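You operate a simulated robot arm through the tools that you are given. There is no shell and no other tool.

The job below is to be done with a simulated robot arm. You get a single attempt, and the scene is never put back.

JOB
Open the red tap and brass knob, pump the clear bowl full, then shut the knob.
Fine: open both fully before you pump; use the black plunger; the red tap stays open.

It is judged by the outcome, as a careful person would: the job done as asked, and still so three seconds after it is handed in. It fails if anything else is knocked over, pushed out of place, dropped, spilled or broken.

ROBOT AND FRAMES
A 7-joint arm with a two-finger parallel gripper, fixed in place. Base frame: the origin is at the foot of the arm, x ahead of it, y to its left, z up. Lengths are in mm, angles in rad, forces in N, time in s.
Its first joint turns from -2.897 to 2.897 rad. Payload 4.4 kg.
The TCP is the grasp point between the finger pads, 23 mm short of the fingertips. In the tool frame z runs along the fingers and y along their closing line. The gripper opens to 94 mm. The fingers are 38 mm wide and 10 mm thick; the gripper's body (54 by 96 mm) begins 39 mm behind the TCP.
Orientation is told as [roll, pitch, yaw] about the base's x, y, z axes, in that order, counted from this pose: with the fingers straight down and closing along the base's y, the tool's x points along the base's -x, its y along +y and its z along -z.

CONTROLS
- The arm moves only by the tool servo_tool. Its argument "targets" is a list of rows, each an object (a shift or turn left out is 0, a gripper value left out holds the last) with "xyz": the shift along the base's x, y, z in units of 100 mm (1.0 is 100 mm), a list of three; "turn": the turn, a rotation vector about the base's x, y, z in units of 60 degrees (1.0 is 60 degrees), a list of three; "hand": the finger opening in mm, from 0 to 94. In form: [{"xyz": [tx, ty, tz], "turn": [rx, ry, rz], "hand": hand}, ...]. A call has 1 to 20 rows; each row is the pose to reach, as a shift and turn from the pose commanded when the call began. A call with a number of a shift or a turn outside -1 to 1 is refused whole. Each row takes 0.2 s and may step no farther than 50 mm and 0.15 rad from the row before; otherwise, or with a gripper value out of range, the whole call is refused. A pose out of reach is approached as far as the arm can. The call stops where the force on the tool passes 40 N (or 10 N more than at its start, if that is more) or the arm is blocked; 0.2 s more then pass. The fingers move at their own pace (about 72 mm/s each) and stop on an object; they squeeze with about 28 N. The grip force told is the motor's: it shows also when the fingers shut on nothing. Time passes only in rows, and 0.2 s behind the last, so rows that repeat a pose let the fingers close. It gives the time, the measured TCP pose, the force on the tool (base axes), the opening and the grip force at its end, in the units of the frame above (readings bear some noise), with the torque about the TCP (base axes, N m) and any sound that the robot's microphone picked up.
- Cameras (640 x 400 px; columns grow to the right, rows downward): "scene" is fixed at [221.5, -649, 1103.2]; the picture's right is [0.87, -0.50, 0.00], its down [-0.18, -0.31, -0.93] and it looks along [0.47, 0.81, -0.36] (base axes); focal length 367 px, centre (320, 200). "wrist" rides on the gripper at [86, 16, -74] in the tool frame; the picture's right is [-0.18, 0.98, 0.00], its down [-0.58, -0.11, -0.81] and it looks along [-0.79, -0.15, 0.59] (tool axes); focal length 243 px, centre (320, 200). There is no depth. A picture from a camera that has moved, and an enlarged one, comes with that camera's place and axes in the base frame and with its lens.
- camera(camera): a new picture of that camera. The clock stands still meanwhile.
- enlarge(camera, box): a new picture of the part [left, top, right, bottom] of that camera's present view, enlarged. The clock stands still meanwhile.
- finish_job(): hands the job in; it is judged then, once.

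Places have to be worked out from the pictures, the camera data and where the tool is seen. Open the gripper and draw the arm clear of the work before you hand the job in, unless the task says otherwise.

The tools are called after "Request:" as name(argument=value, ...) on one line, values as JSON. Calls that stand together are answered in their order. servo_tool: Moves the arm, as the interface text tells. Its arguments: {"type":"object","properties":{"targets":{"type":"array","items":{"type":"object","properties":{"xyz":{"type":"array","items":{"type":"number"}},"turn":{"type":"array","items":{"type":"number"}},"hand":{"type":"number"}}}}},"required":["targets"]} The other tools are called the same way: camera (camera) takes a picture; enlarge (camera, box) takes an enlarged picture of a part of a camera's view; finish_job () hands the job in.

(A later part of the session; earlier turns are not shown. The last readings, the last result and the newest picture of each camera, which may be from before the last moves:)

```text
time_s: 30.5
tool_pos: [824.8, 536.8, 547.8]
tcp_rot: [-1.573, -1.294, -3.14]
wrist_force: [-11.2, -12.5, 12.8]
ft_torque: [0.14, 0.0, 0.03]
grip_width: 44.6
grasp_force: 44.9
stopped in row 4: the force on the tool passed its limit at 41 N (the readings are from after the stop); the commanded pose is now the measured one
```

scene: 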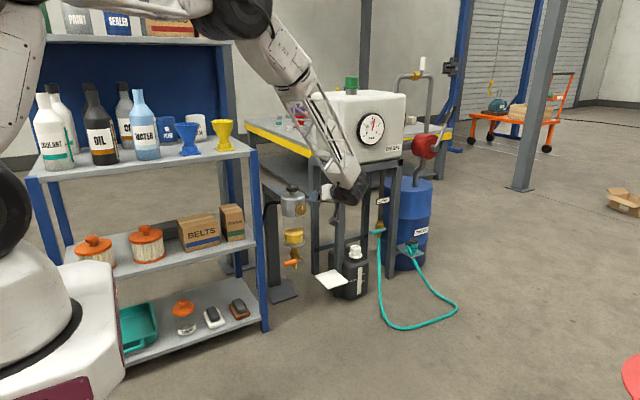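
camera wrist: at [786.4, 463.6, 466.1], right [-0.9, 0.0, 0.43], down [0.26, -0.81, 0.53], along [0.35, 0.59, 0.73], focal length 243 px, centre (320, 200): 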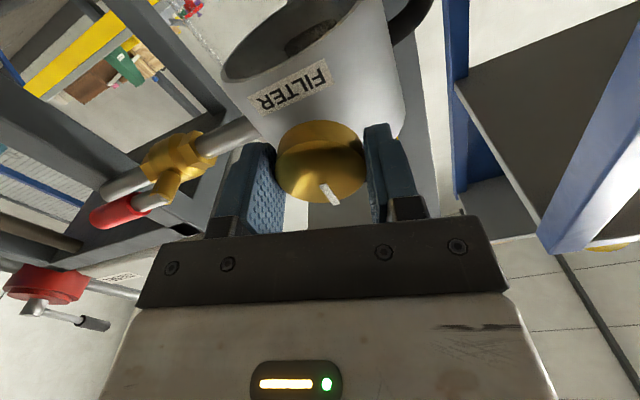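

Request:
enlarge(camera="wrist", box=[220, 90, 430, 230])

Request:
enlarge(camera="scene", box=[265, 165, 345, 245])

```text
2.86 times, centred on (325, 160) of wrist
camera zoom: at [832.7, 463.4, 459.6], right [-1.0, 0.0, -0.09], down [-0.05, -0.81, 0.59], along [-0.07, 0.59, 0.8], focal length 693 px, centre (306, 314)
```

zoom: 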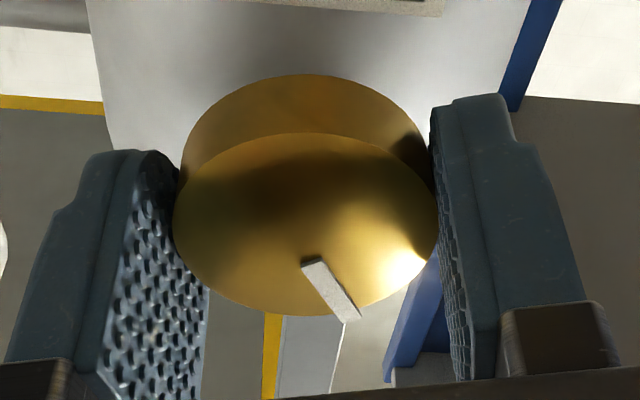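

```text
5.00 times, centred on (305, 205) of scene
camera zoom: at [221.5, -649.0, 1103.2], right [0.87, -0.5, 0.0], down [-0.18, -0.31, -0.93], along [0.47, 0.81, -0.36], focal length 1837 px, centre (395, 175)
```

zoom: 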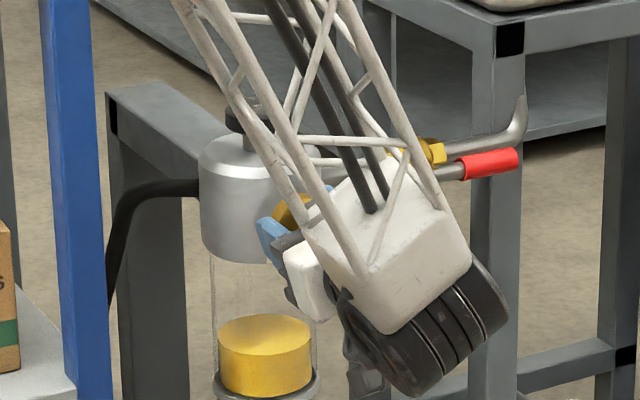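

The knob follows the gripper exactly. I loosen the squeeze slightly (target 44 mm) to reduce contact force spikes and continue turning slowly.

Request:
servo_tool(targets=[{"hand": 48}, {"hand": 48}, {"hand": 44}, {"hand": 44}, {"turn": [0, -0.03, 0], "hand": 44}, {"turn": [0, -0.06, 0], "hand": 44}, {"turn": [0, -0.09, 0], "hand": 44}, {"turn": [0, -0.12, 0], "hand": 44}, {"turn": [0, -0.15, 0], "hand": 44}, {"turn": [0, -0.18, 0], "hand": 44}, {"turn": [0, -0.21, 0], "hand": 44}, {"turn": [0, -0.24, 0], "hand": 44}, {"turn": [0, -0.24, 0], "hand": 44}])

Request:
enlarge(camera="wrist", box=[220, 90, 430, 230])

```text
time_s: 33.3
tool_pos: [825.4, 537.3, 547.3]
tcp_rot: [-1.571, -1.043, -3.142]
wrist_force: [-1.6, 0.1, -1.7]
ft_torque: [0.03, 0.01, 0.03]
grip_width: 45.1
grasp_force: 0.5
```

```text
2.86 times, centred on (325, 160) of wrist
camera zoom: at [854.4, 463.5, 464.2], right [-0.94, 0.0, -0.34], down [-0.2, -0.81, 0.56], along [-0.27, 0.59, 0.76], focal length 693 px, centre (306, 314)
```

zoom: 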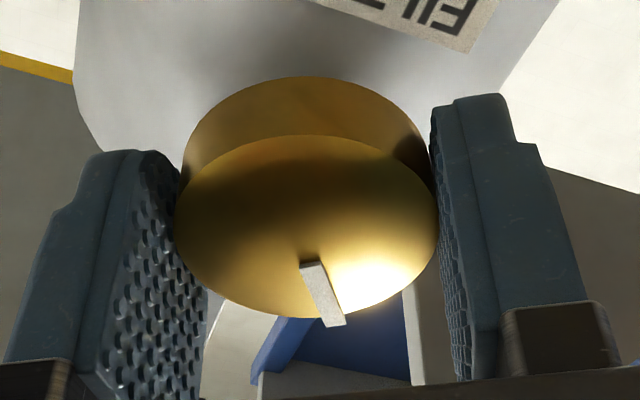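

Forces are now nearly zero with the lighter grip, though it slipped a few degrees (mark now ~36° CCW). I squeeze a bit more (42.8 mm target) and continue turning.

Request:
servo_tool(targets=[{"hand": 42.8}, {"hand": 42.8}, {"turn": [0, -0.04, 0], "hand": 42.8}, {"turn": [0, -0.08, 0], "hand": 42.8}, {"turn": [0, -0.12, 0], "hand": 42.8}, {"turn": [0, -0.16, 0], "hand": 42.8}, {"turn": [0, -0.2, 0], "hand": 42.8}, {"turn": [0, -0.24, 0], "hand": 42.8}, {"turn": [0, -0.28, 0], "hand": 42.8}, {"turn": [0, -0.32, 0], "hand": 42.8}, {"turn": [0, -0.36, 0], "hand": 42.8}, {"turn": [0, -0.4, 0], "hand": 42.8}, {"turn": [0, -0.4, 0], "hand": 42.8}])

Request:
enlarge(camera="wrist", box=[220, 90, 430, 230])

```text
time_s: 34.2
tool_pos: [829.8, 537.2, 543.1]
tcp_rot: [-1.564, -0.986, 3.142]
wrist_force: [0.1, -2.4, 0.7]
ft_torque: [0.54, 0.02, -0.57]
grip_width: 44.5
grasp_force: 45.3
out of reach, approached as far as the arm can: row 4
stopped in row 4: the force on the tool passed its limit at 80 N (the readings are from after the stop); the commanded pose is now the measured one
```

```text
2.86 times, centred on (325, 160) of wrist
camera zoom: at [861.9, 464.3, 462.2], right [-0.92, -0.01, -0.39], down [-0.23, -0.81, 0.55], along [-0.32, 0.59, 0.74], focal length 693 px, centre (306, 314)
```

zoom: 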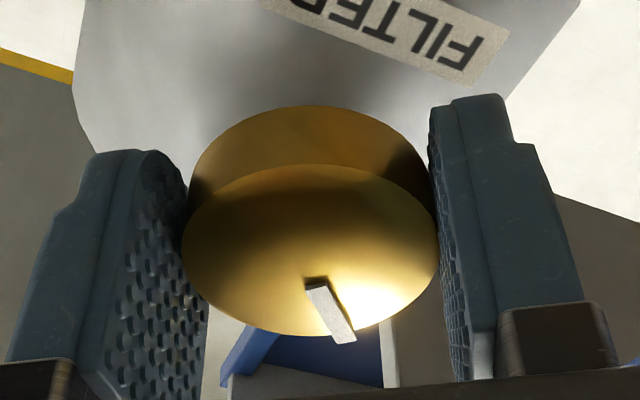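

A joint limit was reached in this turning direction. I release the knob and back straight out so I can re-grip from the other end of the wrist's range.

Request:
servo_tool(targets=[{"hand": 50}, {"hand": 64}, {"hand": 70}, {"xyz": [-0.02, -0.1, 0.02], "hand": 70}, {"xyz": [-0.04, -0.3, 0.03], "hand": 70}, {"xyz": [-0.04, -0.5, 0.03], "hand": 70}, {"xyz": [-0.04, -0.5, 0.03], "hand": 70}])

Request:
camera(camera="wrist")

Request:
camera(camera="scene")

```text
time_s: 35.9
tool_pos: [834.9, 493.3, 548.3]
tcp_rot: [-1.562, -0.996, -3.141]
wrist_force: [0.3, -0.6, -0.3]
ft_torque: [0.05, 0.01, -0.02]
grip_width: 69.7
grasp_force: 0.1
out of reach, approached as far as the arm can: row 5, 6, 7
```

```text
taken
camera wrist: at [868.8, 417.6, 466.6], right [-0.92, -0.01, -0.38], down [-0.22, -0.81, 0.55], along [-0.31, 0.59, 0.74], focal length 243 px, centre (320, 200)
```

wrist: 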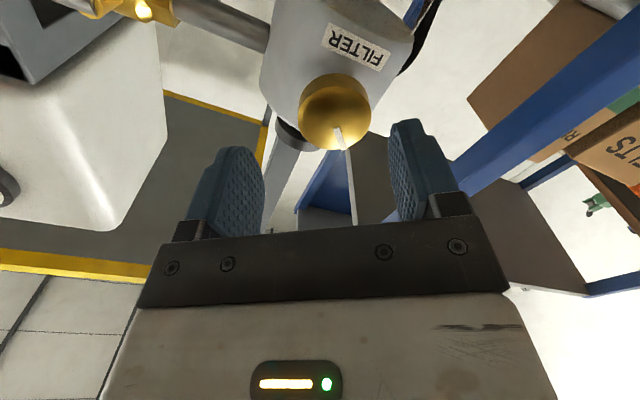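

```text
taken
```

scene: 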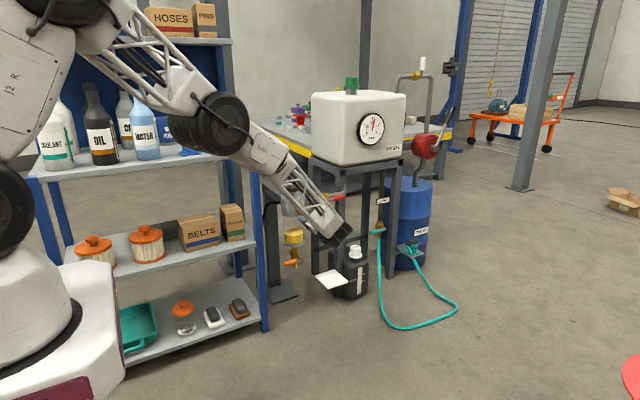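

I rotate the tool back the other way (+y) to regain range; commanded position stays in front of the knob.

Request:
servo_tool(targets=[{"turn": [0, 0.1, 0]}, {"turn": [0, 0.2, 0]}, {"turn": [0, 0.3, 0]}, {"turn": [0, 0.4, 0]}, {"turn": [0, 0.5, 0]}, {"turn": [0, 0.6, 0]}, {"turn": [0, 0.7, 0]}, {"turn": [0, 0.8, 0]}, {"turn": [0, 0.9, 0]}, {"turn": [0, 1.0, 0]}, {"turn": [0, 1.0, 0]}])

Request:
camera(camera="scene")

```text
time_s: 38.2
tool_pos: [835.3, 492.0, 548.9]
tcp_rot: [1.576, -1.105, 0.0]
wrist_force: [-0.3, 0.8, 0.1]
ft_torque: [0.0, 0.01, -0.02]
grip_width: 70.2
grasp_force: 0.0
```

```text
taken
```

scene: 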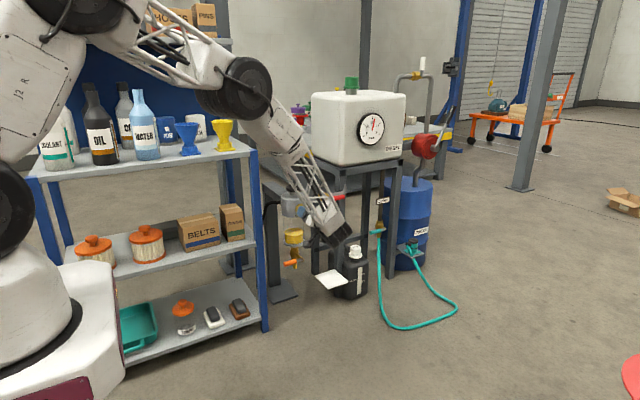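

Request:
servo_tool(targets=[{"xyz": [-0.03, -0.05, 0], "turn": [0, 0.1, 0]}, {"xyz": [-0.06, -0.05, -0.01], "turn": [0, 0.2, 0]}, {"xyz": [-0.1, -0.05, -0.02], "turn": [0, 0.3, 0]}, {"xyz": [-0.1, -0.05, -0.02], "turn": [0, 0.4, 0]}, {"xyz": [-0.1, -0.05, -0.02], "turn": [0, 0.5, 0]}, {"xyz": [-0.1, -0.05, -0.02], "turn": [0, 0.6, 0]}, {"xyz": [-0.1, -0.05, -0.02], "turn": [0, 0.7, 0]}, {"xyz": [-0.1, -0.05, -0.02], "turn": [0, 0.8, 0]}, {"xyz": [-0.1, -0.05, -0.02], "turn": [0, 0.9, 0]}, {"xyz": [-0.1, -0.05, -0.02], "turn": [0, 1.0, 0]}, {"xyz": [-0.1, -0.05, -0.02], "turn": [0, 1.0, 0]}])

Request:
camera(camera="scene")

Request:
camera(camera="wrist")

```text
time_s: 40.6
tool_pos: [824.9, 486.7, 545.8]
tcp_rot: [1.576, -0.059, 0.0]
wrist_force: [0.2, 0.1, 0.4]
ft_torque: [0.03, -0.02, 0.01]
grip_width: 70.3
grasp_force: 0.1
```

```text
taken
```

scene: 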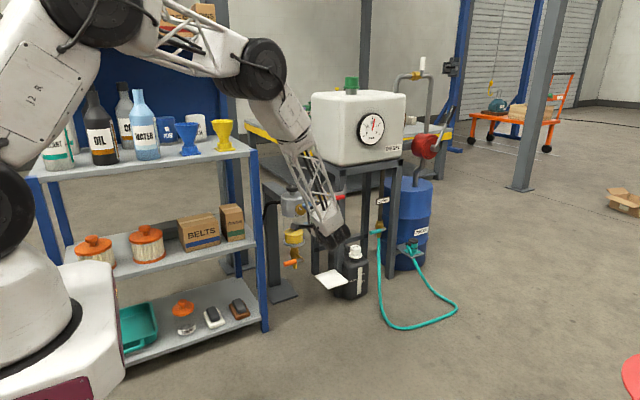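

```text
taken
camera wrist: at [737.5, 412.1, 556.2], right [0.13, -0.01, 0.99], down [0.59, -0.81, -0.08], along [0.8, 0.59, -0.1], focal length 243 px, centre (320, 200)
```

wrist: 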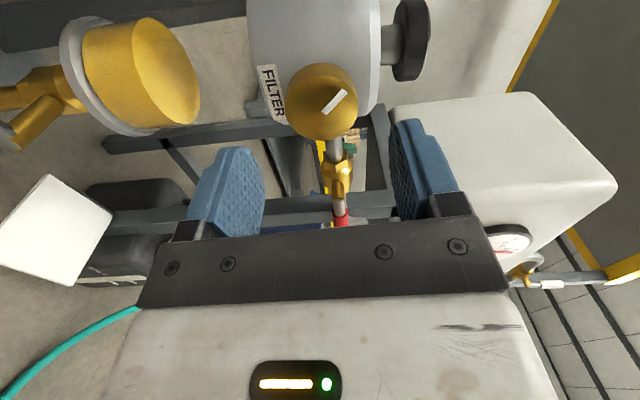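

Roll is now ~87° (closing line vertical, camera on the left). I measure the knob centre from this new side to refine alignment.

Request:
enlarge(camera="wrist", box=[250, 40, 390, 160])

```text
3.33 times, centred on (320, 100) of wrist
camera zoom: at [737.5, 412.1, 556.2], right [0.13, -0.01, 0.99], down [0.59, -0.81, -0.08], along [0.8, 0.59, -0.1], focal length 809 px, centre (320, 533)
```

zoom: 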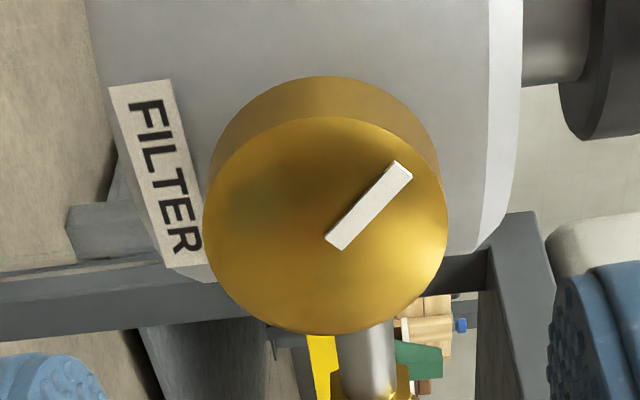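

Knob centre now measures (825, 544, 546.7), mark at ~44° CCW. I correct (+0.5, +1.2 mm), advance 48 mm and close moderately.

Request:
servo_tool(targets=[{"xyz": [0.005, 0.15, 0.012], "hand": 70}, {"xyz": [0.005, 0.35, 0.012], "hand": 70}, {"xyz": [0.005, 0.48, 0.012], "hand": 70}, {"xyz": [0.005, 0.48, 0.012], "hand": 50}, {"xyz": [0.005, 0.48, 0.012], "hand": 43.2}, {"xyz": [0.005, 0.48, 0.012], "hand": 43.2}, {"xyz": [0.005, 0.48, 0.012], "hand": 43.2}])

```text
time_s: 42.2
tool_pos: [825.3, 535.1, 547.2]
tcp_rot: [1.578, -0.062, 0.0]
wrist_force: [0.0, 7.8, 3.2]
ft_torque: [-0.18, 0.0, 0.06]
grip_width: 44.5
grasp_force: 44.9
```

Clean grip with little side force. I turn CCW ~36°.

Request:
servo_tool(targets=[{"turn": [0, -0.04, 0]}, {"turn": [0, -0.08, 0]}, {"turn": [0, -0.12, 0]}, {"turn": [0, -0.16, 0]}, {"turn": [0, -0.2, 0]}, {"turn": [0, -0.24, 0]}, {"turn": [0, -0.28, 0]}, {"turn": [0, -0.32, 0]}, {"turn": [0, -0.36, 0]}, {"turn": [0, -0.4, 0]}, {"turn": [0, -0.44, 0]}, {"turn": [0, -0.48, 0]}, {"turn": [0, -0.52, 0]}, {"turn": [0, -0.56, 0]}, {"turn": [0, -0.6, 0]}, {"turn": [0, -0.6, 0]}])

Request:
enlarge(camera="wrist", box=[220, 90, 430, 230])

```text
time_s: 45.6
tool_pos: [824.7, 534.6, 547.1]
tcp_rot: [1.577, -0.69, 0.0]
wrist_force: [-7.7, 19.9, 11.8]
ft_torque: [0.2, 0.01, -0.24]
grip_width: 44.6
grasp_force: 44.8
```

```text
2.86 times, centred on (325, 160) of wrist
camera zoom: at [748.5, 460.6, 504.1], right [-0.48, -0.01, 0.88], down [0.52, -0.81, 0.28], along [0.7, 0.59, 0.39], focal length 693 px, centre (306, 314)
```

zoom: 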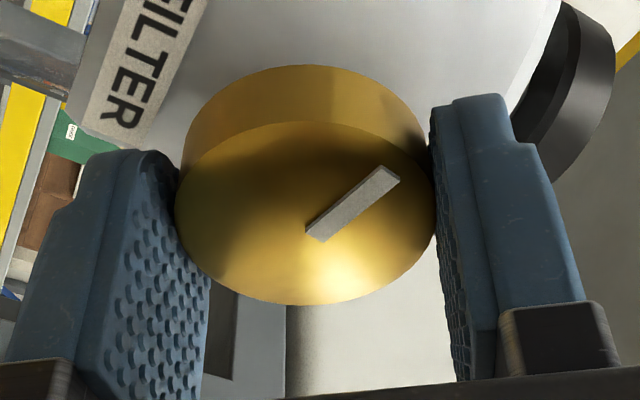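

Turned 36° more (mark now ~80°). I relieve the measured forces slightly and continue.

Request:
servo_tool(targets=[{"xyz": [-0.003, 0.007, 0.004], "turn": [0, -0.0, 0]}, {"xyz": [-0.003, 0.007, 0.004], "turn": [0, -0.04, 0]}, {"xyz": [-0.003, 0.007, 0.004], "turn": [0, -0.08, 0]}, {"xyz": [-0.003, 0.007, 0.004], "turn": [0, -0.12, 0]}, {"xyz": [-0.003, 0.007, 0.004], "turn": [0, -0.16, 0]}, {"xyz": [-0.003, 0.007, 0.004], "turn": [0, -0.2, 0]}, {"xyz": [-0.003, 0.007, 0.004], "turn": [0, -0.24, 0]}, {"xyz": [-0.003, 0.007, 0.004], "turn": [0, -0.28, 0]}, {"xyz": [-0.003, 0.007, 0.004], "turn": [0, -0.32, 0]}, {"xyz": [-0.003, 0.007, 0.004], "turn": [0, -0.36, 0]}, {"xyz": [-0.003, 0.007, 0.004], "turn": [0, -0.4, 0]}, {"xyz": [-0.003, 0.007, 0.004], "turn": [0, -0.44, 0]}, {"xyz": [-0.003, 0.007, 0.004], "turn": [0, -0.48, 0]}, {"xyz": [-0.003, 0.007, 0.004], "turn": [0, -0.52, 0]}, {"xyz": [-0.003, 0.007, 0.004], "turn": [0, -0.56, 0]}, {"xyz": [-0.003, 0.007, 0.004], "turn": [0, -0.6, 0]}, {"xyz": [-0.003, 0.007, 0.004], "turn": [0, -0.6, 0]}])

Request:
enlarge(camera="wrist", box=[220, 90, 430, 230])

```text
time_s: 49.2
tool_pos: [825.2, 533.8, 547.5]
tcp_rot: [1.577, -1.318, 0.0]
wrist_force: [11.4, 6.9, -7.0]
ft_torque: [-0.15, 0.68, -0.44]
grip_width: 44.6
grasp_force: 44.8
```

```text
2.86 times, centred on (325, 160) of wrist
camera zoom: at [788.0, 461.1, 467.5], right [-0.91, -0.01, 0.42], down [0.26, -0.81, 0.53], along [0.34, 0.59, 0.73], focal length 693 px, centre (306, 314)
```

zoom: 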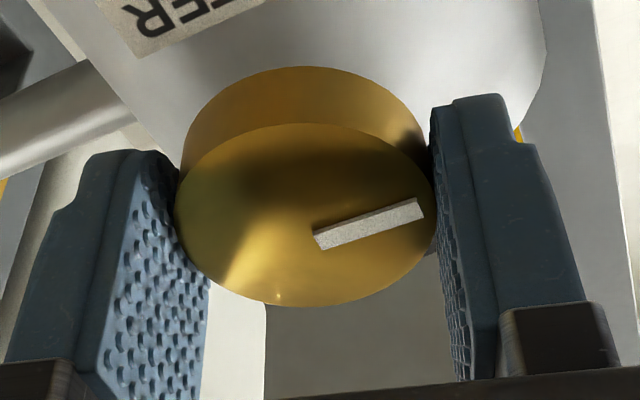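

The knob's mark is now at exactly 90° with +0.68 N·m of resisting torque — it's at its open stop. I release it and back straight out.

Request:
servo_tool(targets=[{"hand": 55}, {"hand": 70}, {"hand": 70}, {"xyz": [0, -0.15, 0], "hand": 70}, {"xyz": [0, -0.4, 0], "hand": 70}, {"xyz": [0, -0.7, 0.0], "hand": 70}, {"xyz": [0, -1.0, 0.0], "hand": 70}, {"xyz": [0, -1.0, 0.0], "hand": 70}])

Request:
camera(camera="wrist")

Request:
camera(camera="scene")

```text
time_s: 51.0
tool_pos: [824.8, 434.8, 548.0]
tcp_rot: [1.578, -1.317, 0.0]
wrist_force: [0.3, -0.2, -1.4]
ft_torque: [0.01, -0.01, -0.03]
grip_width: 70.1
grasp_force: 0.1
```

```text
taken
camera wrist: at [788.2, 361.0, 467.7], right [-0.91, -0.01, 0.42], down [0.26, -0.81, 0.53], along [0.34, 0.59, 0.73], focal length 243 px, centre (320, 200)
```

wrist: 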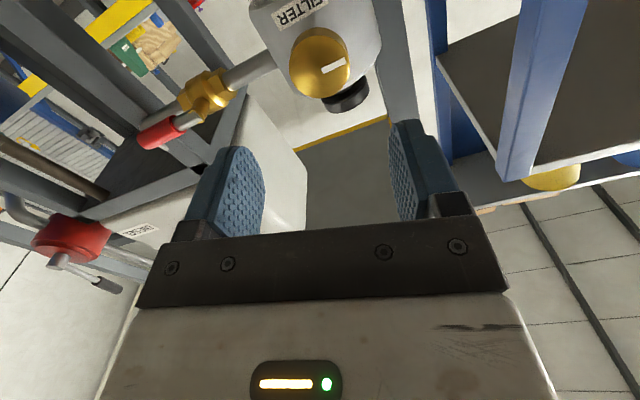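

```text
taken
```

scene: 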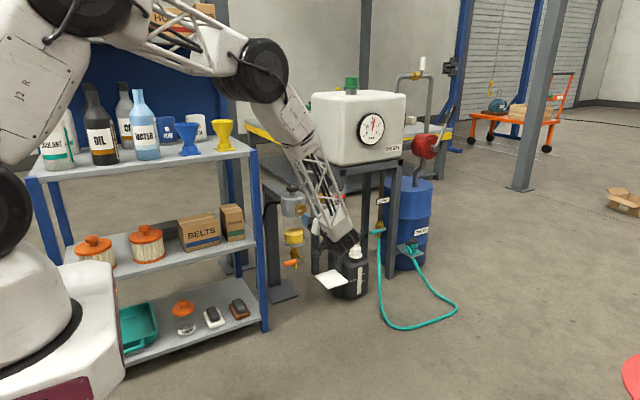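

Both valves are open. Now I raise and tilt the tool back downward to come over the black plunger, closing the fingers.

Request:
servo_tool(targets=[{"xyz": [0, 0, 0.15], "turn": [-0.08, 0, 0], "hand": 0}, {"xyz": [0, 0, 0.3], "turn": [-0.16, 0, 0]}, {"xyz": [0, 0, 0.45], "turn": [-0.24, 0, 0]}, {"xyz": [0, 0, 0.6], "turn": [-0.32, 0, 0]}, {"xyz": [0, 0, 0.75], "turn": [-0.4, 0, 0]}, {"xyz": [0, 0, 0.9], "turn": [-0.48, 0, 0]}, {"xyz": [0, 0, 1.0], "turn": [-0.56, 0, 0]}, {"xyz": [0, 0, 1.0], "turn": [-0.6, 0, 0]}, {"xyz": [0, 0, 1.0], "turn": [-0.6, 0, 0]}])

Request:
camera(camera="scene")

```text
time_s: 53.0
tool_pos: [824.8, 434.3, 647.4]
tcp_rot: [0.338, -0.898, 1.156]
wrist_force: [-0.3, -0.1, 0.3]
ft_torque: [0.03, -0.01, -0.01]
grip_width: 0.0
grasp_force: 27.7
```

```text
taken
```

scene: 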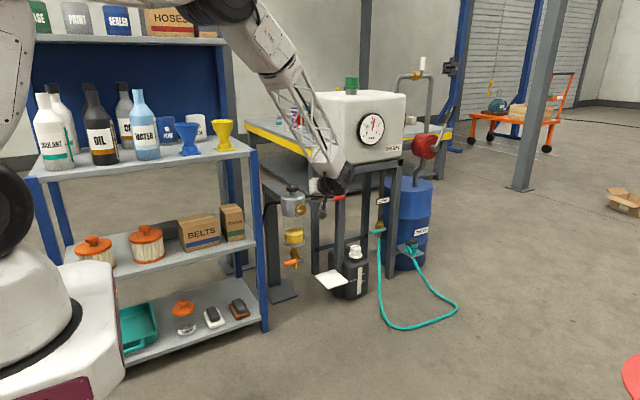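

Continue tilting to about 20° from vertical and rising above the plunger height.

Request:
servo_tool(targets=[{"xyz": [0, 0.05, 0.15], "turn": [-0.08, 0, 0]}, {"xyz": [0, 0.1, 0.3], "turn": [-0.16, 0, 0]}, {"xyz": [0, 0.2, 0.5], "turn": [-0.24, 0, 0]}, {"xyz": [0, 0.35, 0.7], "turn": [-0.32, 0, 0]}, {"xyz": [0, 0.55, 0.85], "turn": [-0.4, 0, 0]}, {"xyz": [0, 0.75, 0.85], "turn": [-0.48, 0, 0]}, {"xyz": [0, 1.0, 0.85], "turn": [-0.55, 0, 0]}, {"xyz": [0, 1.0, 0.85], "turn": [-0.55, 0, 0]}])

Request:
camera(camera="wrist")

Request:
enlarge(camera="scene", box=[250, 130, 370, 280])

```text
time_s: 54.9
tool_pos: [825.0, 534.8, 732.9]
tcp_rot: [0.1, -0.352, 1.3]
wrist_force: [0.0, -0.1, -1.0]
ft_torque: [0.03, 0.0, 0.03]
grip_width: 0.0
grasp_force: 27.9
```

```text
taken
camera wrist: at [788.3, 435.0, 773.9], right [-0.91, 0.39, 0.16], down [0.26, 0.21, 0.94], along [0.34, 0.89, -0.29], focal length 243 px, centre (320, 200)
```

wrist: 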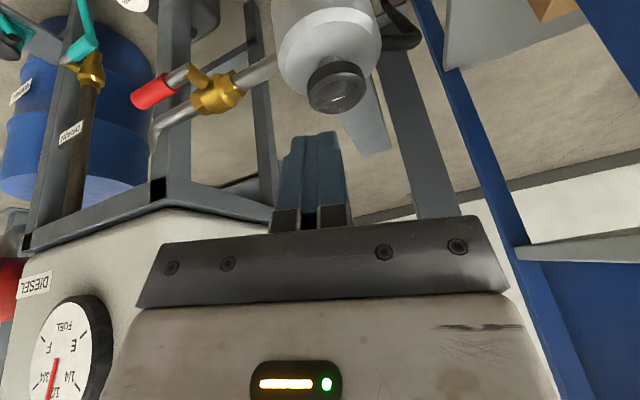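

```text
2.67 times, centred on (310, 205) of scene
camera zoom: at [221.5, -649.0, 1103.2], right [0.87, -0.5, 0.0], down [-0.18, -0.31, -0.93], along [0.47, 0.81, -0.36], focal length 980 px, centre (347, 187)
```

zoom: 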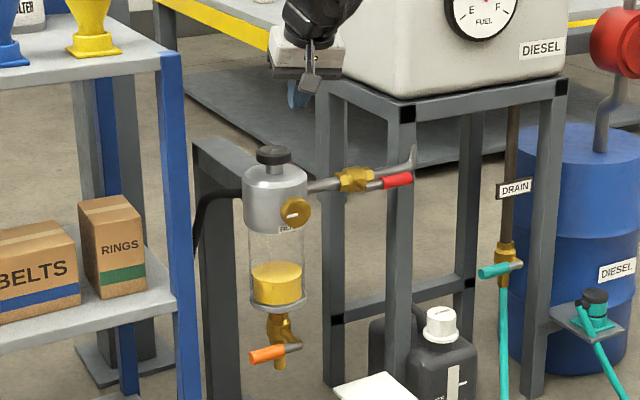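

The view is clear: cap top centre ≈ (822–823, 609, 628). I move the closed fingers over it, stopping ~15 mm above.

Request:
servo_tool(targets=[{"xyz": [0, 0.25, 0]}, {"xyz": [0, 0.5, -0.1]}, {"xyz": [0, 0.7, -0.25]}, {"xyz": [0, 0.8, -0.45]}, {"xyz": [0, 0.8, -0.6]}, {"xyz": [0, 0.8, -0.6]}])

Request:
camera(camera="wrist")

Request:
enlarge(camera="scene", box=[250, 130, 350, 280])

```text
time_s: 56.2
tool_pos: [825.1, 615.5, 671.8]
tcp_rot: [0.102, -0.355, 1.301]
wrist_force: [-0.5, 0.1, -0.1]
ft_torque: [-0.03, 0.01, 0.03]
grip_width: 0.0
grasp_force: 28.6
```

```text
taken
camera wrist: at [787.6, 514.7, 713.3], right [-0.91, 0.39, 0.16], down [0.26, 0.21, 0.94], along [0.34, 0.89, -0.29], focal length 243 px, centre (320, 200)
```

wrist: 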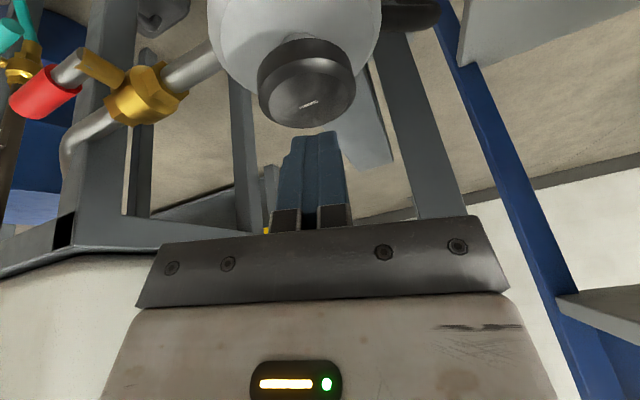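

```text
2.67 times, centred on (300, 205) of scene
camera zoom: at [221.5, -649.0, 1103.2], right [0.87, -0.5, 0.0], down [-0.18, -0.31, -0.93], along [0.47, 0.81, -0.36], focal length 980 px, centre (373, 187)
```

zoom: 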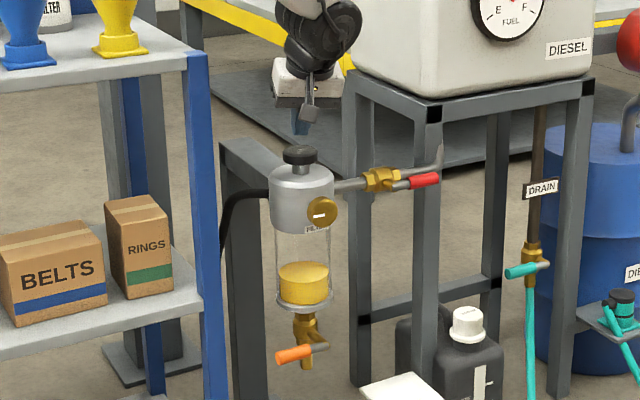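

The fingers hang above the cap and the bowl is in clear view of the scene camera. I take a baseline of the bowl and press the plunger once, slowly.

Request:
enlarge(camera="scene", box=[270, 170, 330, 260])

Request:
servo_tool(targets=[{"xyz": [0, 0, -0.08]}, {"xyz": [0, 0, -0.14]}, {"xyz": [0, 0, -0.18]}, {"xyz": [0, 0, -0.22]}, {"xyz": [0, 0, -0.26]}, {"xyz": [0, 0, -0.29]}, {"xyz": [0, 0, -0.29]}])

Request:
enlarge(camera="scene", box=[270, 170, 330, 260])

```text
4.44 times, centred on (300, 215) of scene
camera zoom: at [221.5, -649.0, 1103.2], right [0.87, -0.5, 0.0], down [-0.18, -0.31, -0.93], along [0.47, 0.81, -0.36], focal length 1633 px, centre (409, 133)
```

zoom: 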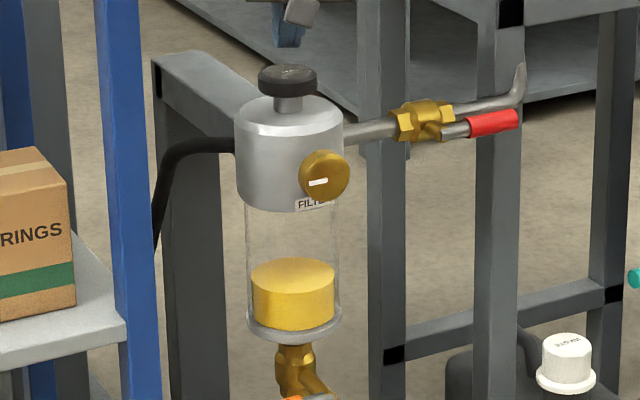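

```text
time_s: 57.9
tool_pos: [825.6, 614.7, 642.6]
tcp_rot: [0.103, -0.356, 1.301]
wrist_force: [-0.8, 0.4, 4.5]
ft_torque: [-0.06, 0.01, 0.01]
grip_width: 0.1
grasp_force: 28.3
```

```text
4.44 times, centred on (300, 215) of scene
camera zoom: at [221.5, -649.0, 1103.2], right [0.87, -0.5, 0.0], down [-0.18, -0.31, -0.93], along [0.47, 0.81, -0.36], focal length 1633 px, centre (409, 133)
```

zoom: 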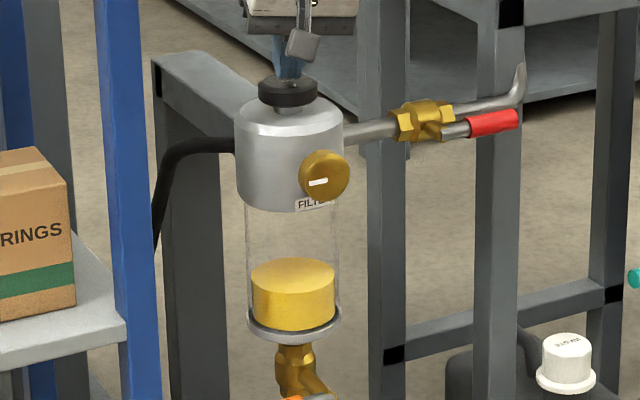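

It moves down easily (4.5 N). I press on to the end of the stroke.

Request:
servo_tool(targets=[{"xyz": [0, 0, -0.03]}, {"xyz": [0, 0, -0.06]}, {"xyz": [0, 0, -0.09]}, {"xyz": [0, 0, -0.12]}, {"xyz": [0, 0, -0.12]}])

Request:
enlarge(camera="scene", box=[270, 170, 330, 260])

```text
time_s: 59.0
tool_pos: [825.9, 615.1, 632.9]
tcp_rot: [0.102, -0.358, 1.299]
wrist_force: [-4.5, -0.5, 20.5]
ft_torque: [-0.24, 0.14, -0.05]
grip_width: 0.0
grasp_force: 27.7
```

```text
4.44 times, centred on (300, 215) of scene
camera zoom: at [221.5, -649.0, 1103.2], right [0.87, -0.5, 0.0], down [-0.18, -0.31, -0.93], along [0.47, 0.81, -0.36], focal length 1633 px, centre (409, 133)
```

zoom: 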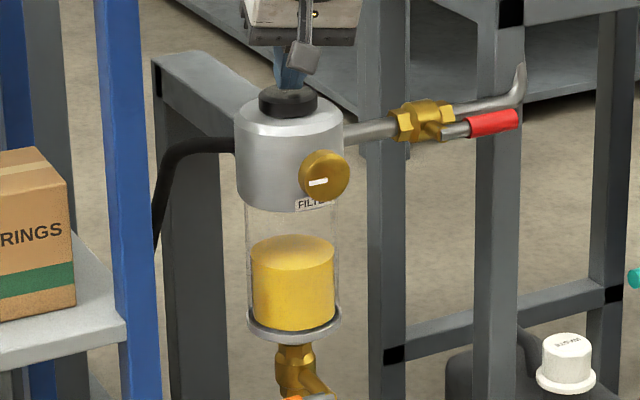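

The fuel level rose clearly with that full stroke. I release upward and watch whether the plunger returns and what the level does.

Request:
servo_tool(targets=[{"xyz": [0, 0, 0.1]}, {"xyz": [0, 0, 0.2]}, {"xyz": [0, 0, 0.32]}, {"xyz": [0, 0, 0.32]}, {"xyz": [0, 0, 0.32]}])

Request:
enlarge(camera="scene", box=[270, 170, 330, 260])

```text
time_s: 60.2
tool_pos: [825.3, 614.2, 661.9]
tcp_rot: [0.104, -0.355, 1.301]
wrist_force: [-0.1, 0.2, -0.5]
ft_torque: [0.0, -0.01, 0.02]
grip_width: 0.0
grasp_force: 28.0
```

```text
4.44 times, centred on (300, 215) of scene
camera zoom: at [221.5, -649.0, 1103.2], right [0.87, -0.5, 0.0], down [-0.18, -0.31, -0.93], along [0.47, 0.81, -0.36], focal length 1633 px, centre (409, 133)
```

zoom: 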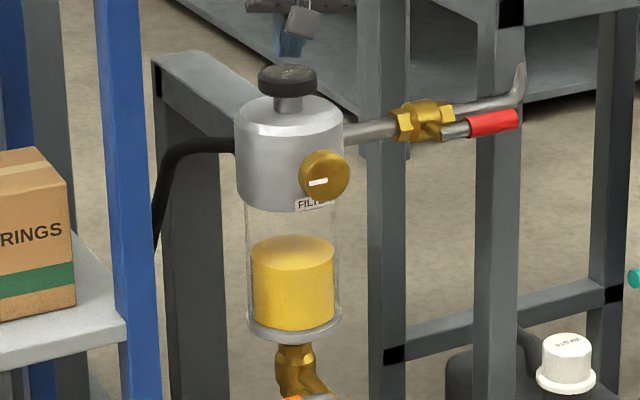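

The plunger springs back and the level holds. Second full stroke: press and release.

Request:
servo_tool(targets=[{"xyz": [0, 0, -0.06]}, {"xyz": [0, 0, -0.12]}, {"xyz": [0, 0, -0.18]}, {"xyz": [0, 0, -0.24]}, {"xyz": [0, 0, -0.28]}, {"xyz": [0, 0, -0.31]}, {"xyz": [0, 0, -0.31]}, {"xyz": [0, 0, -0.2]}, {"xyz": [0, 0, -0.1]}, {"xyz": [0, 0, 0]}, {"xyz": [0, 0, 0]}])

Request:
enlarge(camera="scene", box=[270, 170, 330, 260])

```text
time_s: 62.6
tool_pos: [825.4, 613.6, 663.4]
tcp_rot: [0.102, -0.354, 1.301]
wrist_force: [-1.0, -0.9, 0.1]
ft_torque: [0.0, 0.03, 0.0]
grip_width: 0.0
grasp_force: 27.3
```

```text
4.44 times, centred on (300, 215) of scene
camera zoom: at [221.5, -649.0, 1103.2], right [0.87, -0.5, 0.0], down [-0.18, -0.31, -0.93], along [0.47, 0.81, -0.36], focal length 1633 px, centre (409, 133)
```

zoom: 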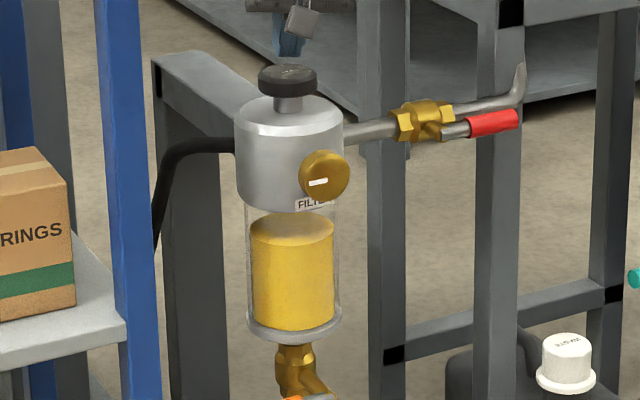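

Level rose again by the same step (about 70% now). Third stroke, but I pause part-way to see how the level follows the plunger.

Request:
servo_tool(targets=[{"xyz": [0, 0, -0.06]}, {"xyz": [0, 0, -0.12]}, {"xyz": [0, 0, -0.18]}, {"xyz": [0, 0, -0.23]}, {"xyz": [0, 0, -0.23]}, {"xyz": [0, 0, -0.23]}])

Request:
enlarge(camera="scene", box=[270, 170, 330, 260])

```text
time_s: 64.0
tool_pos: [825.5, 615.7, 639.7]
tcp_rot: [0.101, -0.355, 1.299]
wrist_force: [0.7, -0.8, 5.6]
ft_torque: [-0.08, -0.03, 0.02]
grip_width: 0.0
grasp_force: 28.7
```

```text
4.44 times, centred on (300, 215) of scene
camera zoom: at [221.5, -649.0, 1103.2], right [0.87, -0.5, 0.0], down [-0.18, -0.31, -0.93], along [0.47, 0.81, -0.36], focal length 1633 px, centre (409, 133)
```

zoom: 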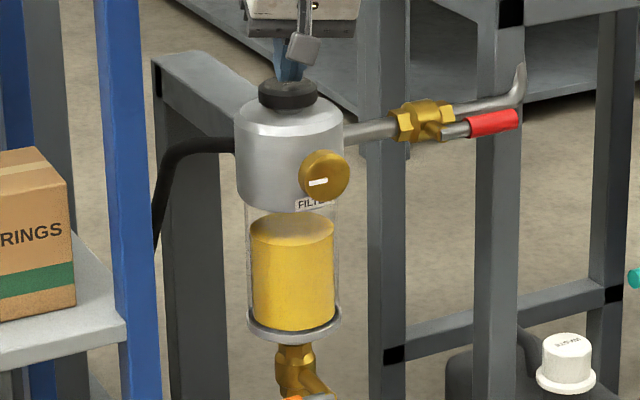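

No change until near the bottom, so each complete stroke counts as one step. I complete this third stroke and release.

Request:
servo_tool(targets=[{"xyz": [0, 0, -0.04]}, {"xyz": [0, 0, -0.08]}, {"xyz": [0, 0, -0.08]}, {"xyz": [0, 0, 0.02]}, {"xyz": [0, 0, 0.12]}, {"xyz": [0, 0, 0.23]}, {"xyz": [0, 0, 0.23]}])

Request:
enlarge(camera="scene", box=[270, 170, 330, 260])

```text
time_s: 65.7
tool_pos: [825.0, 614.7, 663.7]
tcp_rot: [0.103, -0.354, 1.299]
wrist_force: [-0.7, 0.7, 0.2]
ft_torque: [-0.04, -0.01, 0.05]
grip_width: 0.1
grasp_force: 27.9
```

```text
4.44 times, centred on (300, 215) of scene
camera zoom: at [221.5, -649.0, 1103.2], right [0.87, -0.5, 0.0], down [-0.18, -0.31, -0.93], along [0.47, 0.81, -0.36], focal length 1633 px, centre (409, 133)
```

zoom: 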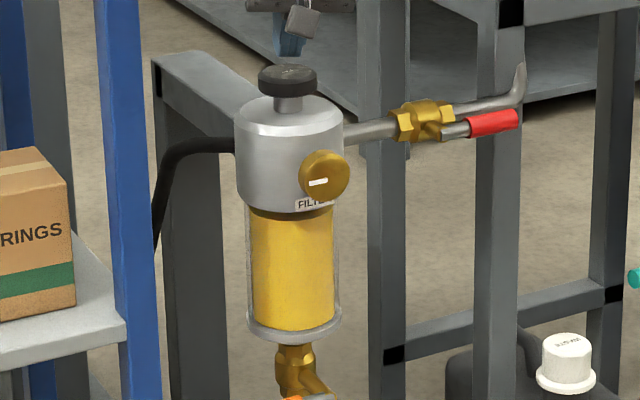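

The fuel now seems to reach the head. I zoom in to judge whether any gap remains.

Request:
enlarge(camera="scene", box=[282, 200, 306, 216])

Request:
enlarge(camera="scene", box=[278, 195, 310, 250])

Request:
camera(camera="wrist")

```text
16.00 times, centred on (294, 208) of scene
camera zoom: at [221.5, -649.0, 1103.2], right [0.87, -0.5, 0.0], down [-0.18, -0.31, -0.93], along [0.47, 0.81, -0.36], focal length 5878 px, centre (736, 72)
```

zoom: 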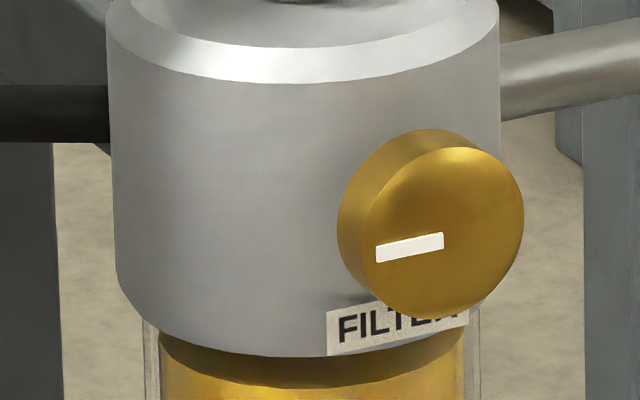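

```text
7.27 times, centred on (294, 222) of scene
camera zoom: at [221.5, -649.0, 1103.2], right [0.87, -0.5, 0.0], down [-0.18, -0.31, -0.93], along [0.47, 0.81, -0.36], focal length 2672 px, centre (509, 36)
```

zoom: 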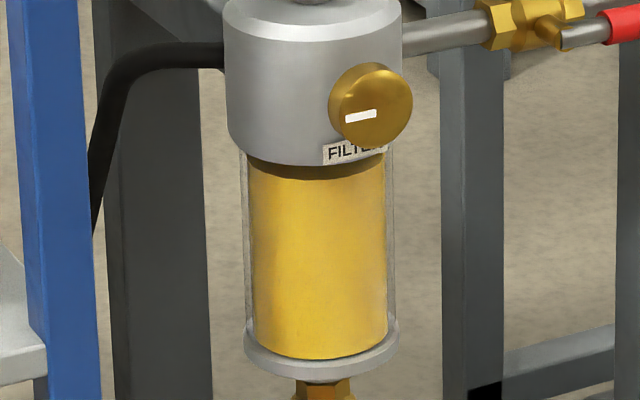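

```text
taken
camera wrist: at [788.2, 514.3, 704.6], right [-0.91, 0.39, 0.16], down [0.26, 0.21, 0.94], along [0.34, 0.89, -0.29], focal length 243 px, centre (320, 200)
```

wrist: 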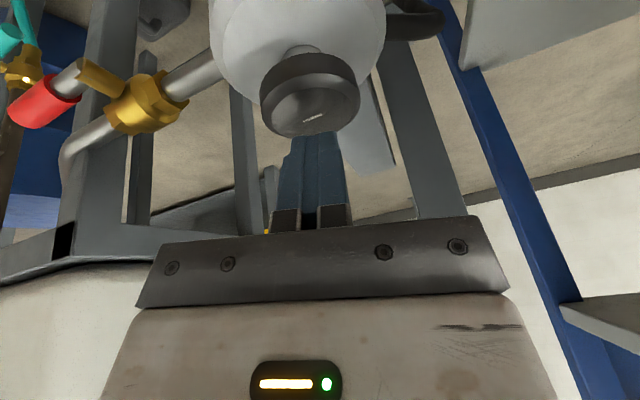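

The surface front edge is still just visible below the head, so I need a level side view to judge whether it is full. I back out along the reverse path to bring the wrist camera beside the bowl.

Request:
servo_tool(targets=[{"xyz": [0, 0, 0.3]}, {"xyz": [0, -0.1, 0.55]}, {"xyz": [0, -0.3, 0.65], "turn": [0.06, 0, 0]}, {"xyz": [0, -0.55, 0.65], "turn": [0.14, 0, 0]}, {"xyz": [0, -0.8, 0.55], "turn": [0.22, 0, 0]}, {"xyz": [0, -1.0, 0.4], "turn": [0.3, 0, 0]}, {"xyz": [0, -1.0, 0.25], "turn": [0.38, 0, 0]}, {"xyz": [0, -1.0, 0.1], "turn": [0.46, 0, 0]}, {"xyz": [0, -1.0, 0.0], "turn": [0.55, 0, 0]}, {"xyz": [0, -1.0, 0.0], "turn": [0.55, 0, 0]}])

Request:
servo_tool(targets=[{"xyz": [0, -0.1, -0.1], "turn": [0.08, 0, 0]}, {"xyz": [0, -0.2, -0.25], "turn": [0.16, 0, 0]}, {"xyz": [0, -0.3, -0.4], "turn": [0.24, 0, 0]}, {"xyz": [0, -0.4, -0.55], "turn": [0.32, 0, 0]}, {"xyz": [0, -0.5, -0.7], "turn": [0.4, 0, 0]}, {"xyz": [0, -0.6, -0.85], "turn": [0.48, 0, 0]}, {"xyz": [0, -0.6, -1.0], "turn": [0.56, 0, 0]}, {"xyz": [0, -0.6, -1.0], "turn": [0.61, 0, 0]}, {"xyz": [0, -0.6, -1.0], "turn": [0.61, 0, 0]}])

Request:
camera(camera="wrist")

Request:
camera(camera="scene")

```text
time_s: 67.8
tool_pos: [824.9, 514.6, 663.8]
tcp_rot: [0.338, -0.901, 1.156]
wrist_force: [-0.6, 0.2, 1.8]
ft_torque: [0.03, -0.02, -0.02]
grip_width: 0.2
grasp_force: 28.2
```

```text
time_s: 69.8
tool_pos: [825.6, 453.6, 563.5]
tcp_rot: [1.62, -1.318, -0.043]
wrist_force: [-0.6, -0.4, -0.2]
ft_torque: [-0.02, 0.03, -0.02]
grip_width: 0.0
grasp_force: 28.2
```

```text
taken
camera wrist: at [788.4, 381.9, 482.2], right [-0.91, -0.01, 0.42], down [0.26, -0.81, 0.53], along [0.34, 0.58, 0.74], focal length 243 px, centre (320, 200)
```

wrist: 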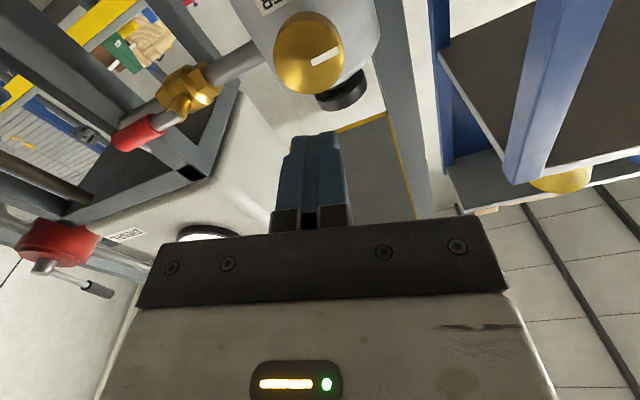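

```text
taken
```

scene: 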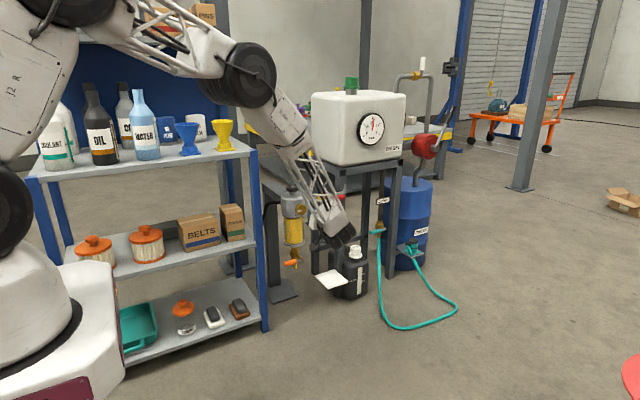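

I roll the tool +60° and lower so the wrist camera looks at the bowl from its left side.

Request:
servo_tool(targets=[{"xyz": [0, 0, -0.06], "turn": [0, 0.1, 0]}, {"xyz": [0, 0, -0.12], "turn": [0, 0.2, 0]}, {"xyz": [0, 0, -0.18], "turn": [0, 0.3, 0]}, {"xyz": [0, 0, -0.24], "turn": [0, 0.4, 0]}, {"xyz": [0, 0, -0.3], "turn": [0, 0.5, 0]}, {"xyz": [0, 0, -0.36], "turn": [0, 0.6, 0]}, {"xyz": [0, 0, -0.42], "turn": [0, 0.7, 0]}, {"xyz": [0, 0, -0.48], "turn": [0, 0.8, 0]}, {"xyz": [0, 0, -0.54], "turn": [0, 0.9, 0]}, {"xyz": [0, 0, -0.6], "turn": [0, 1.0, 0]}, {"xyz": [0, 0, -0.6], "turn": [0, 1.0, 0]}])

Request:
camera(camera="wrist")

```text
time_s: 72.2
tool_pos: [825.2, 455.6, 504.0]
tcp_rot: [1.582, -0.268, -0.011]
wrist_force: [0.3, -0.1, -0.2]
ft_torque: [-0.01, -0.03, 0.0]
grip_width: 0.0
grasp_force: 27.9
```

```text
taken
camera wrist: at [737.0, 381.8, 495.1], right [-0.08, -0.01, 1.0], down [0.58, -0.81, 0.04], along [0.81, 0.58, 0.07], focal length 243 px, centre (320, 200)
```

wrist: 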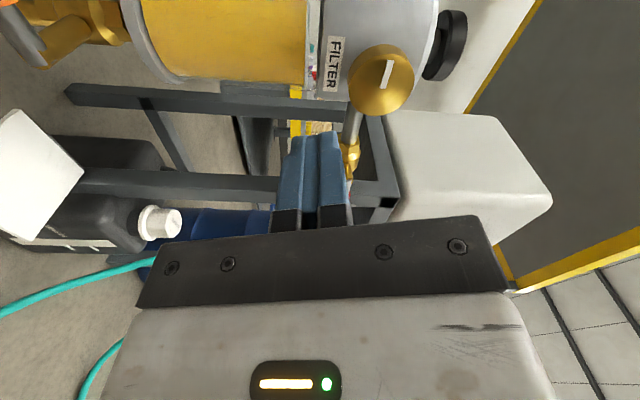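

Request:
enlarge(camera="wrist", box=[120, 0, 440, 120])

Request:
enlarge(camera="wrist", box=[270, 0, 370, 100])

```text
2.00 times, centred on (280, 60) of wrist
camera zoom: at [737.0, 381.8, 495.1], right [-0.08, -0.01, 1.0], down [0.58, -0.81, 0.04], along [0.81, 0.58, 0.07], focal length 485 px, centre (400, 480)
```

zoom: 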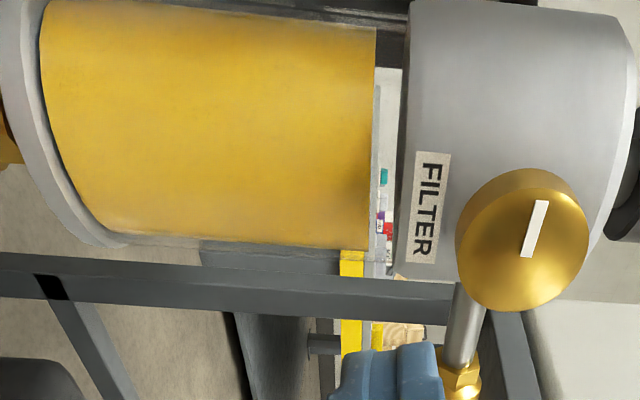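

```text
4.00 times, centred on (320, 50) of wrist
camera zoom: at [737.0, 381.8, 495.1], right [-0.08, -0.01, 1.0], down [0.58, -0.81, 0.04], along [0.81, 0.58, 0.07], focal length 970 px, centre (320, 800)
```

zoom: 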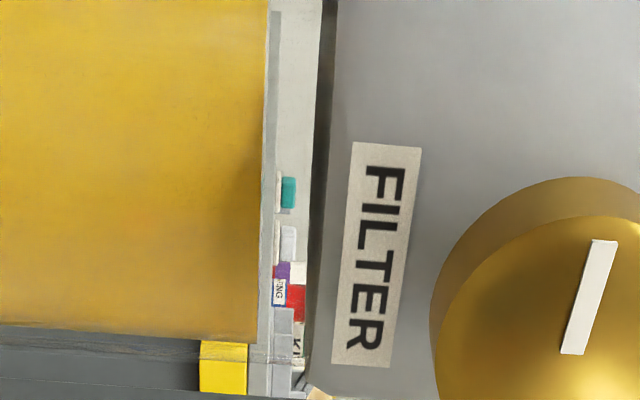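

The side view shows a real air gap: fuel top z≈492.6 versus head bottom z≈504 (about 90% full), and all three strokes gave equal steps, so it isn't full yet. I return over the plunger for one more stroke, reversing the same path.

Request:
servo_tool(targets=[{"xyz": [0, 0, 0.06], "turn": [0, -0.1, 0]}, {"xyz": [0, 0, 0.12], "turn": [0, -0.2, 0]}, {"xyz": [0, 0, 0.18], "turn": [0, -0.3, 0]}, {"xyz": [0, 0, 0.24], "turn": [0, -0.4, 0]}, {"xyz": [0, 0, 0.3], "turn": [0, -0.5, 0]}, {"xyz": [0, 0, 0.36], "turn": [0, -0.6, 0]}, {"xyz": [0, 0, 0.42], "turn": [0, -0.7, 0]}, {"xyz": [0, 0, 0.48], "turn": [0, -0.8, 0]}, {"xyz": [0, 0, 0.54], "turn": [0, -0.9, 0]}, {"xyz": [0, 0, 0.6], "turn": [0, -1.0, 0]}, {"xyz": [0, 0, 0.6], "turn": [0, -1.0, 0]}])

Request:
servo_tool(targets=[{"xyz": [0, 0, 0.15], "turn": [-0.08, 0, 0]}, {"xyz": [0, 0, 0.3], "turn": [-0.16, 0, 0]}, {"xyz": [0, 0, 0.45], "turn": [-0.24, 0, 0]}, {"xyz": [0, 0, 0.6], "turn": [-0.32, 0, 0]}, {"xyz": [0, 0, 0.75], "turn": [-0.4, 0, 0]}, {"xyz": [0, 0, 0.9], "turn": [-0.48, 0, 0]}, {"xyz": [0, 0, 1.0], "turn": [-0.56, 0, 0]}, {"xyz": [0, 0, 1.0], "turn": [-0.61, 0, 0]}, {"xyz": [0, 0, 1.0], "turn": [-0.61, 0, 0]}])

Request:
servo_tool(targets=[{"xyz": [0, 0.05, 0.15], "turn": [-0.08, 0, 0]}, {"xyz": [0, 0.1, 0.3], "turn": [-0.16, 0, 0]}, {"xyz": [0, 0.2, 0.45], "turn": [-0.24, 0, 0]}, {"xyz": [0, 0.35, 0.6], "turn": [-0.32, 0, 0]}, {"xyz": [0, 0.55, 0.7], "turn": [-0.4, 0, 0]}, {"xyz": [0, 0.75, 0.7], "turn": [-0.48, 0, 0]}, {"xyz": [0, 0.8, 0.7], "turn": [-0.55, 0, 0]}, {"xyz": [0, 0.8, 0.7], "turn": [-0.55, 0, 0]}])

```text
time_s: 74.7
tool_pos: [824.2, 454.8, 564.6]
tcp_rot: [1.619, -1.319, -0.041]
wrist_force: [-0.7, -0.2, -0.1]
ft_torque: [0.02, -0.01, 0.0]
grip_width: 0.0
grasp_force: 28.1
```

```text
time_s: 76.7
tool_pos: [825.2, 454.9, 664.0]
tcp_rot: [0.339, -0.901, 1.156]
wrist_force: [0.1, 0.1, -0.7]
ft_torque: [-0.01, -0.01, 0.01]
grip_width: 0.2
grasp_force: 28.2
```

```text
time_s: 78.5
tool_pos: [825.7, 535.0, 732.3]
tcp_rot: [0.102, -0.354, 1.301]
wrist_force: [0.2, -0.5, 0.6]
ft_torque: [0.0, 0.02, 0.02]
grip_width: 0.0
grasp_force: 28.4
```

Back above the filter. I move over the cap again to ~7 mm above it.

Request:
servo_tool(targets=[{"xyz": [0, 0.25, 0]}, {"xyz": [0, 0.5, -0.1]}, {"xyz": [0, 0.7, -0.25]}, {"xyz": [0, 0.8, -0.45]}, {"xyz": [0, 0.8, -0.62]}, {"xyz": [0, 0.8, -0.7]}, {"xyz": [0, 0.8, -0.7]}])

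Request:
enlarge(camera="scene", box=[270, 170, 330, 260])

```text
time_s: 80.0
tool_pos: [825.8, 614.3, 663.4]
tcp_rot: [0.103, -0.354, 1.302]
wrist_force: [0.1, -0.8, -0.4]
ft_torque: [-0.03, 0.03, 0.01]
grip_width: 0.0
grasp_force: 27.6
```

```text
4.44 times, centred on (300, 215) of scene
camera zoom: at [221.5, -649.0, 1103.2], right [0.87, -0.5, 0.0], down [-0.18, -0.31, -0.93], along [0.47, 0.81, -0.36], focal length 1633 px, centre (409, 133)
```

zoom: 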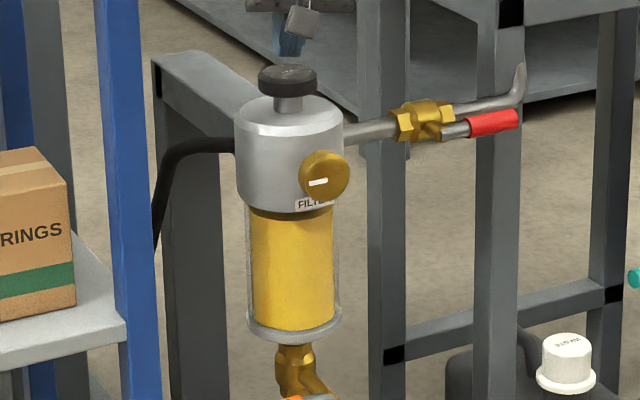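

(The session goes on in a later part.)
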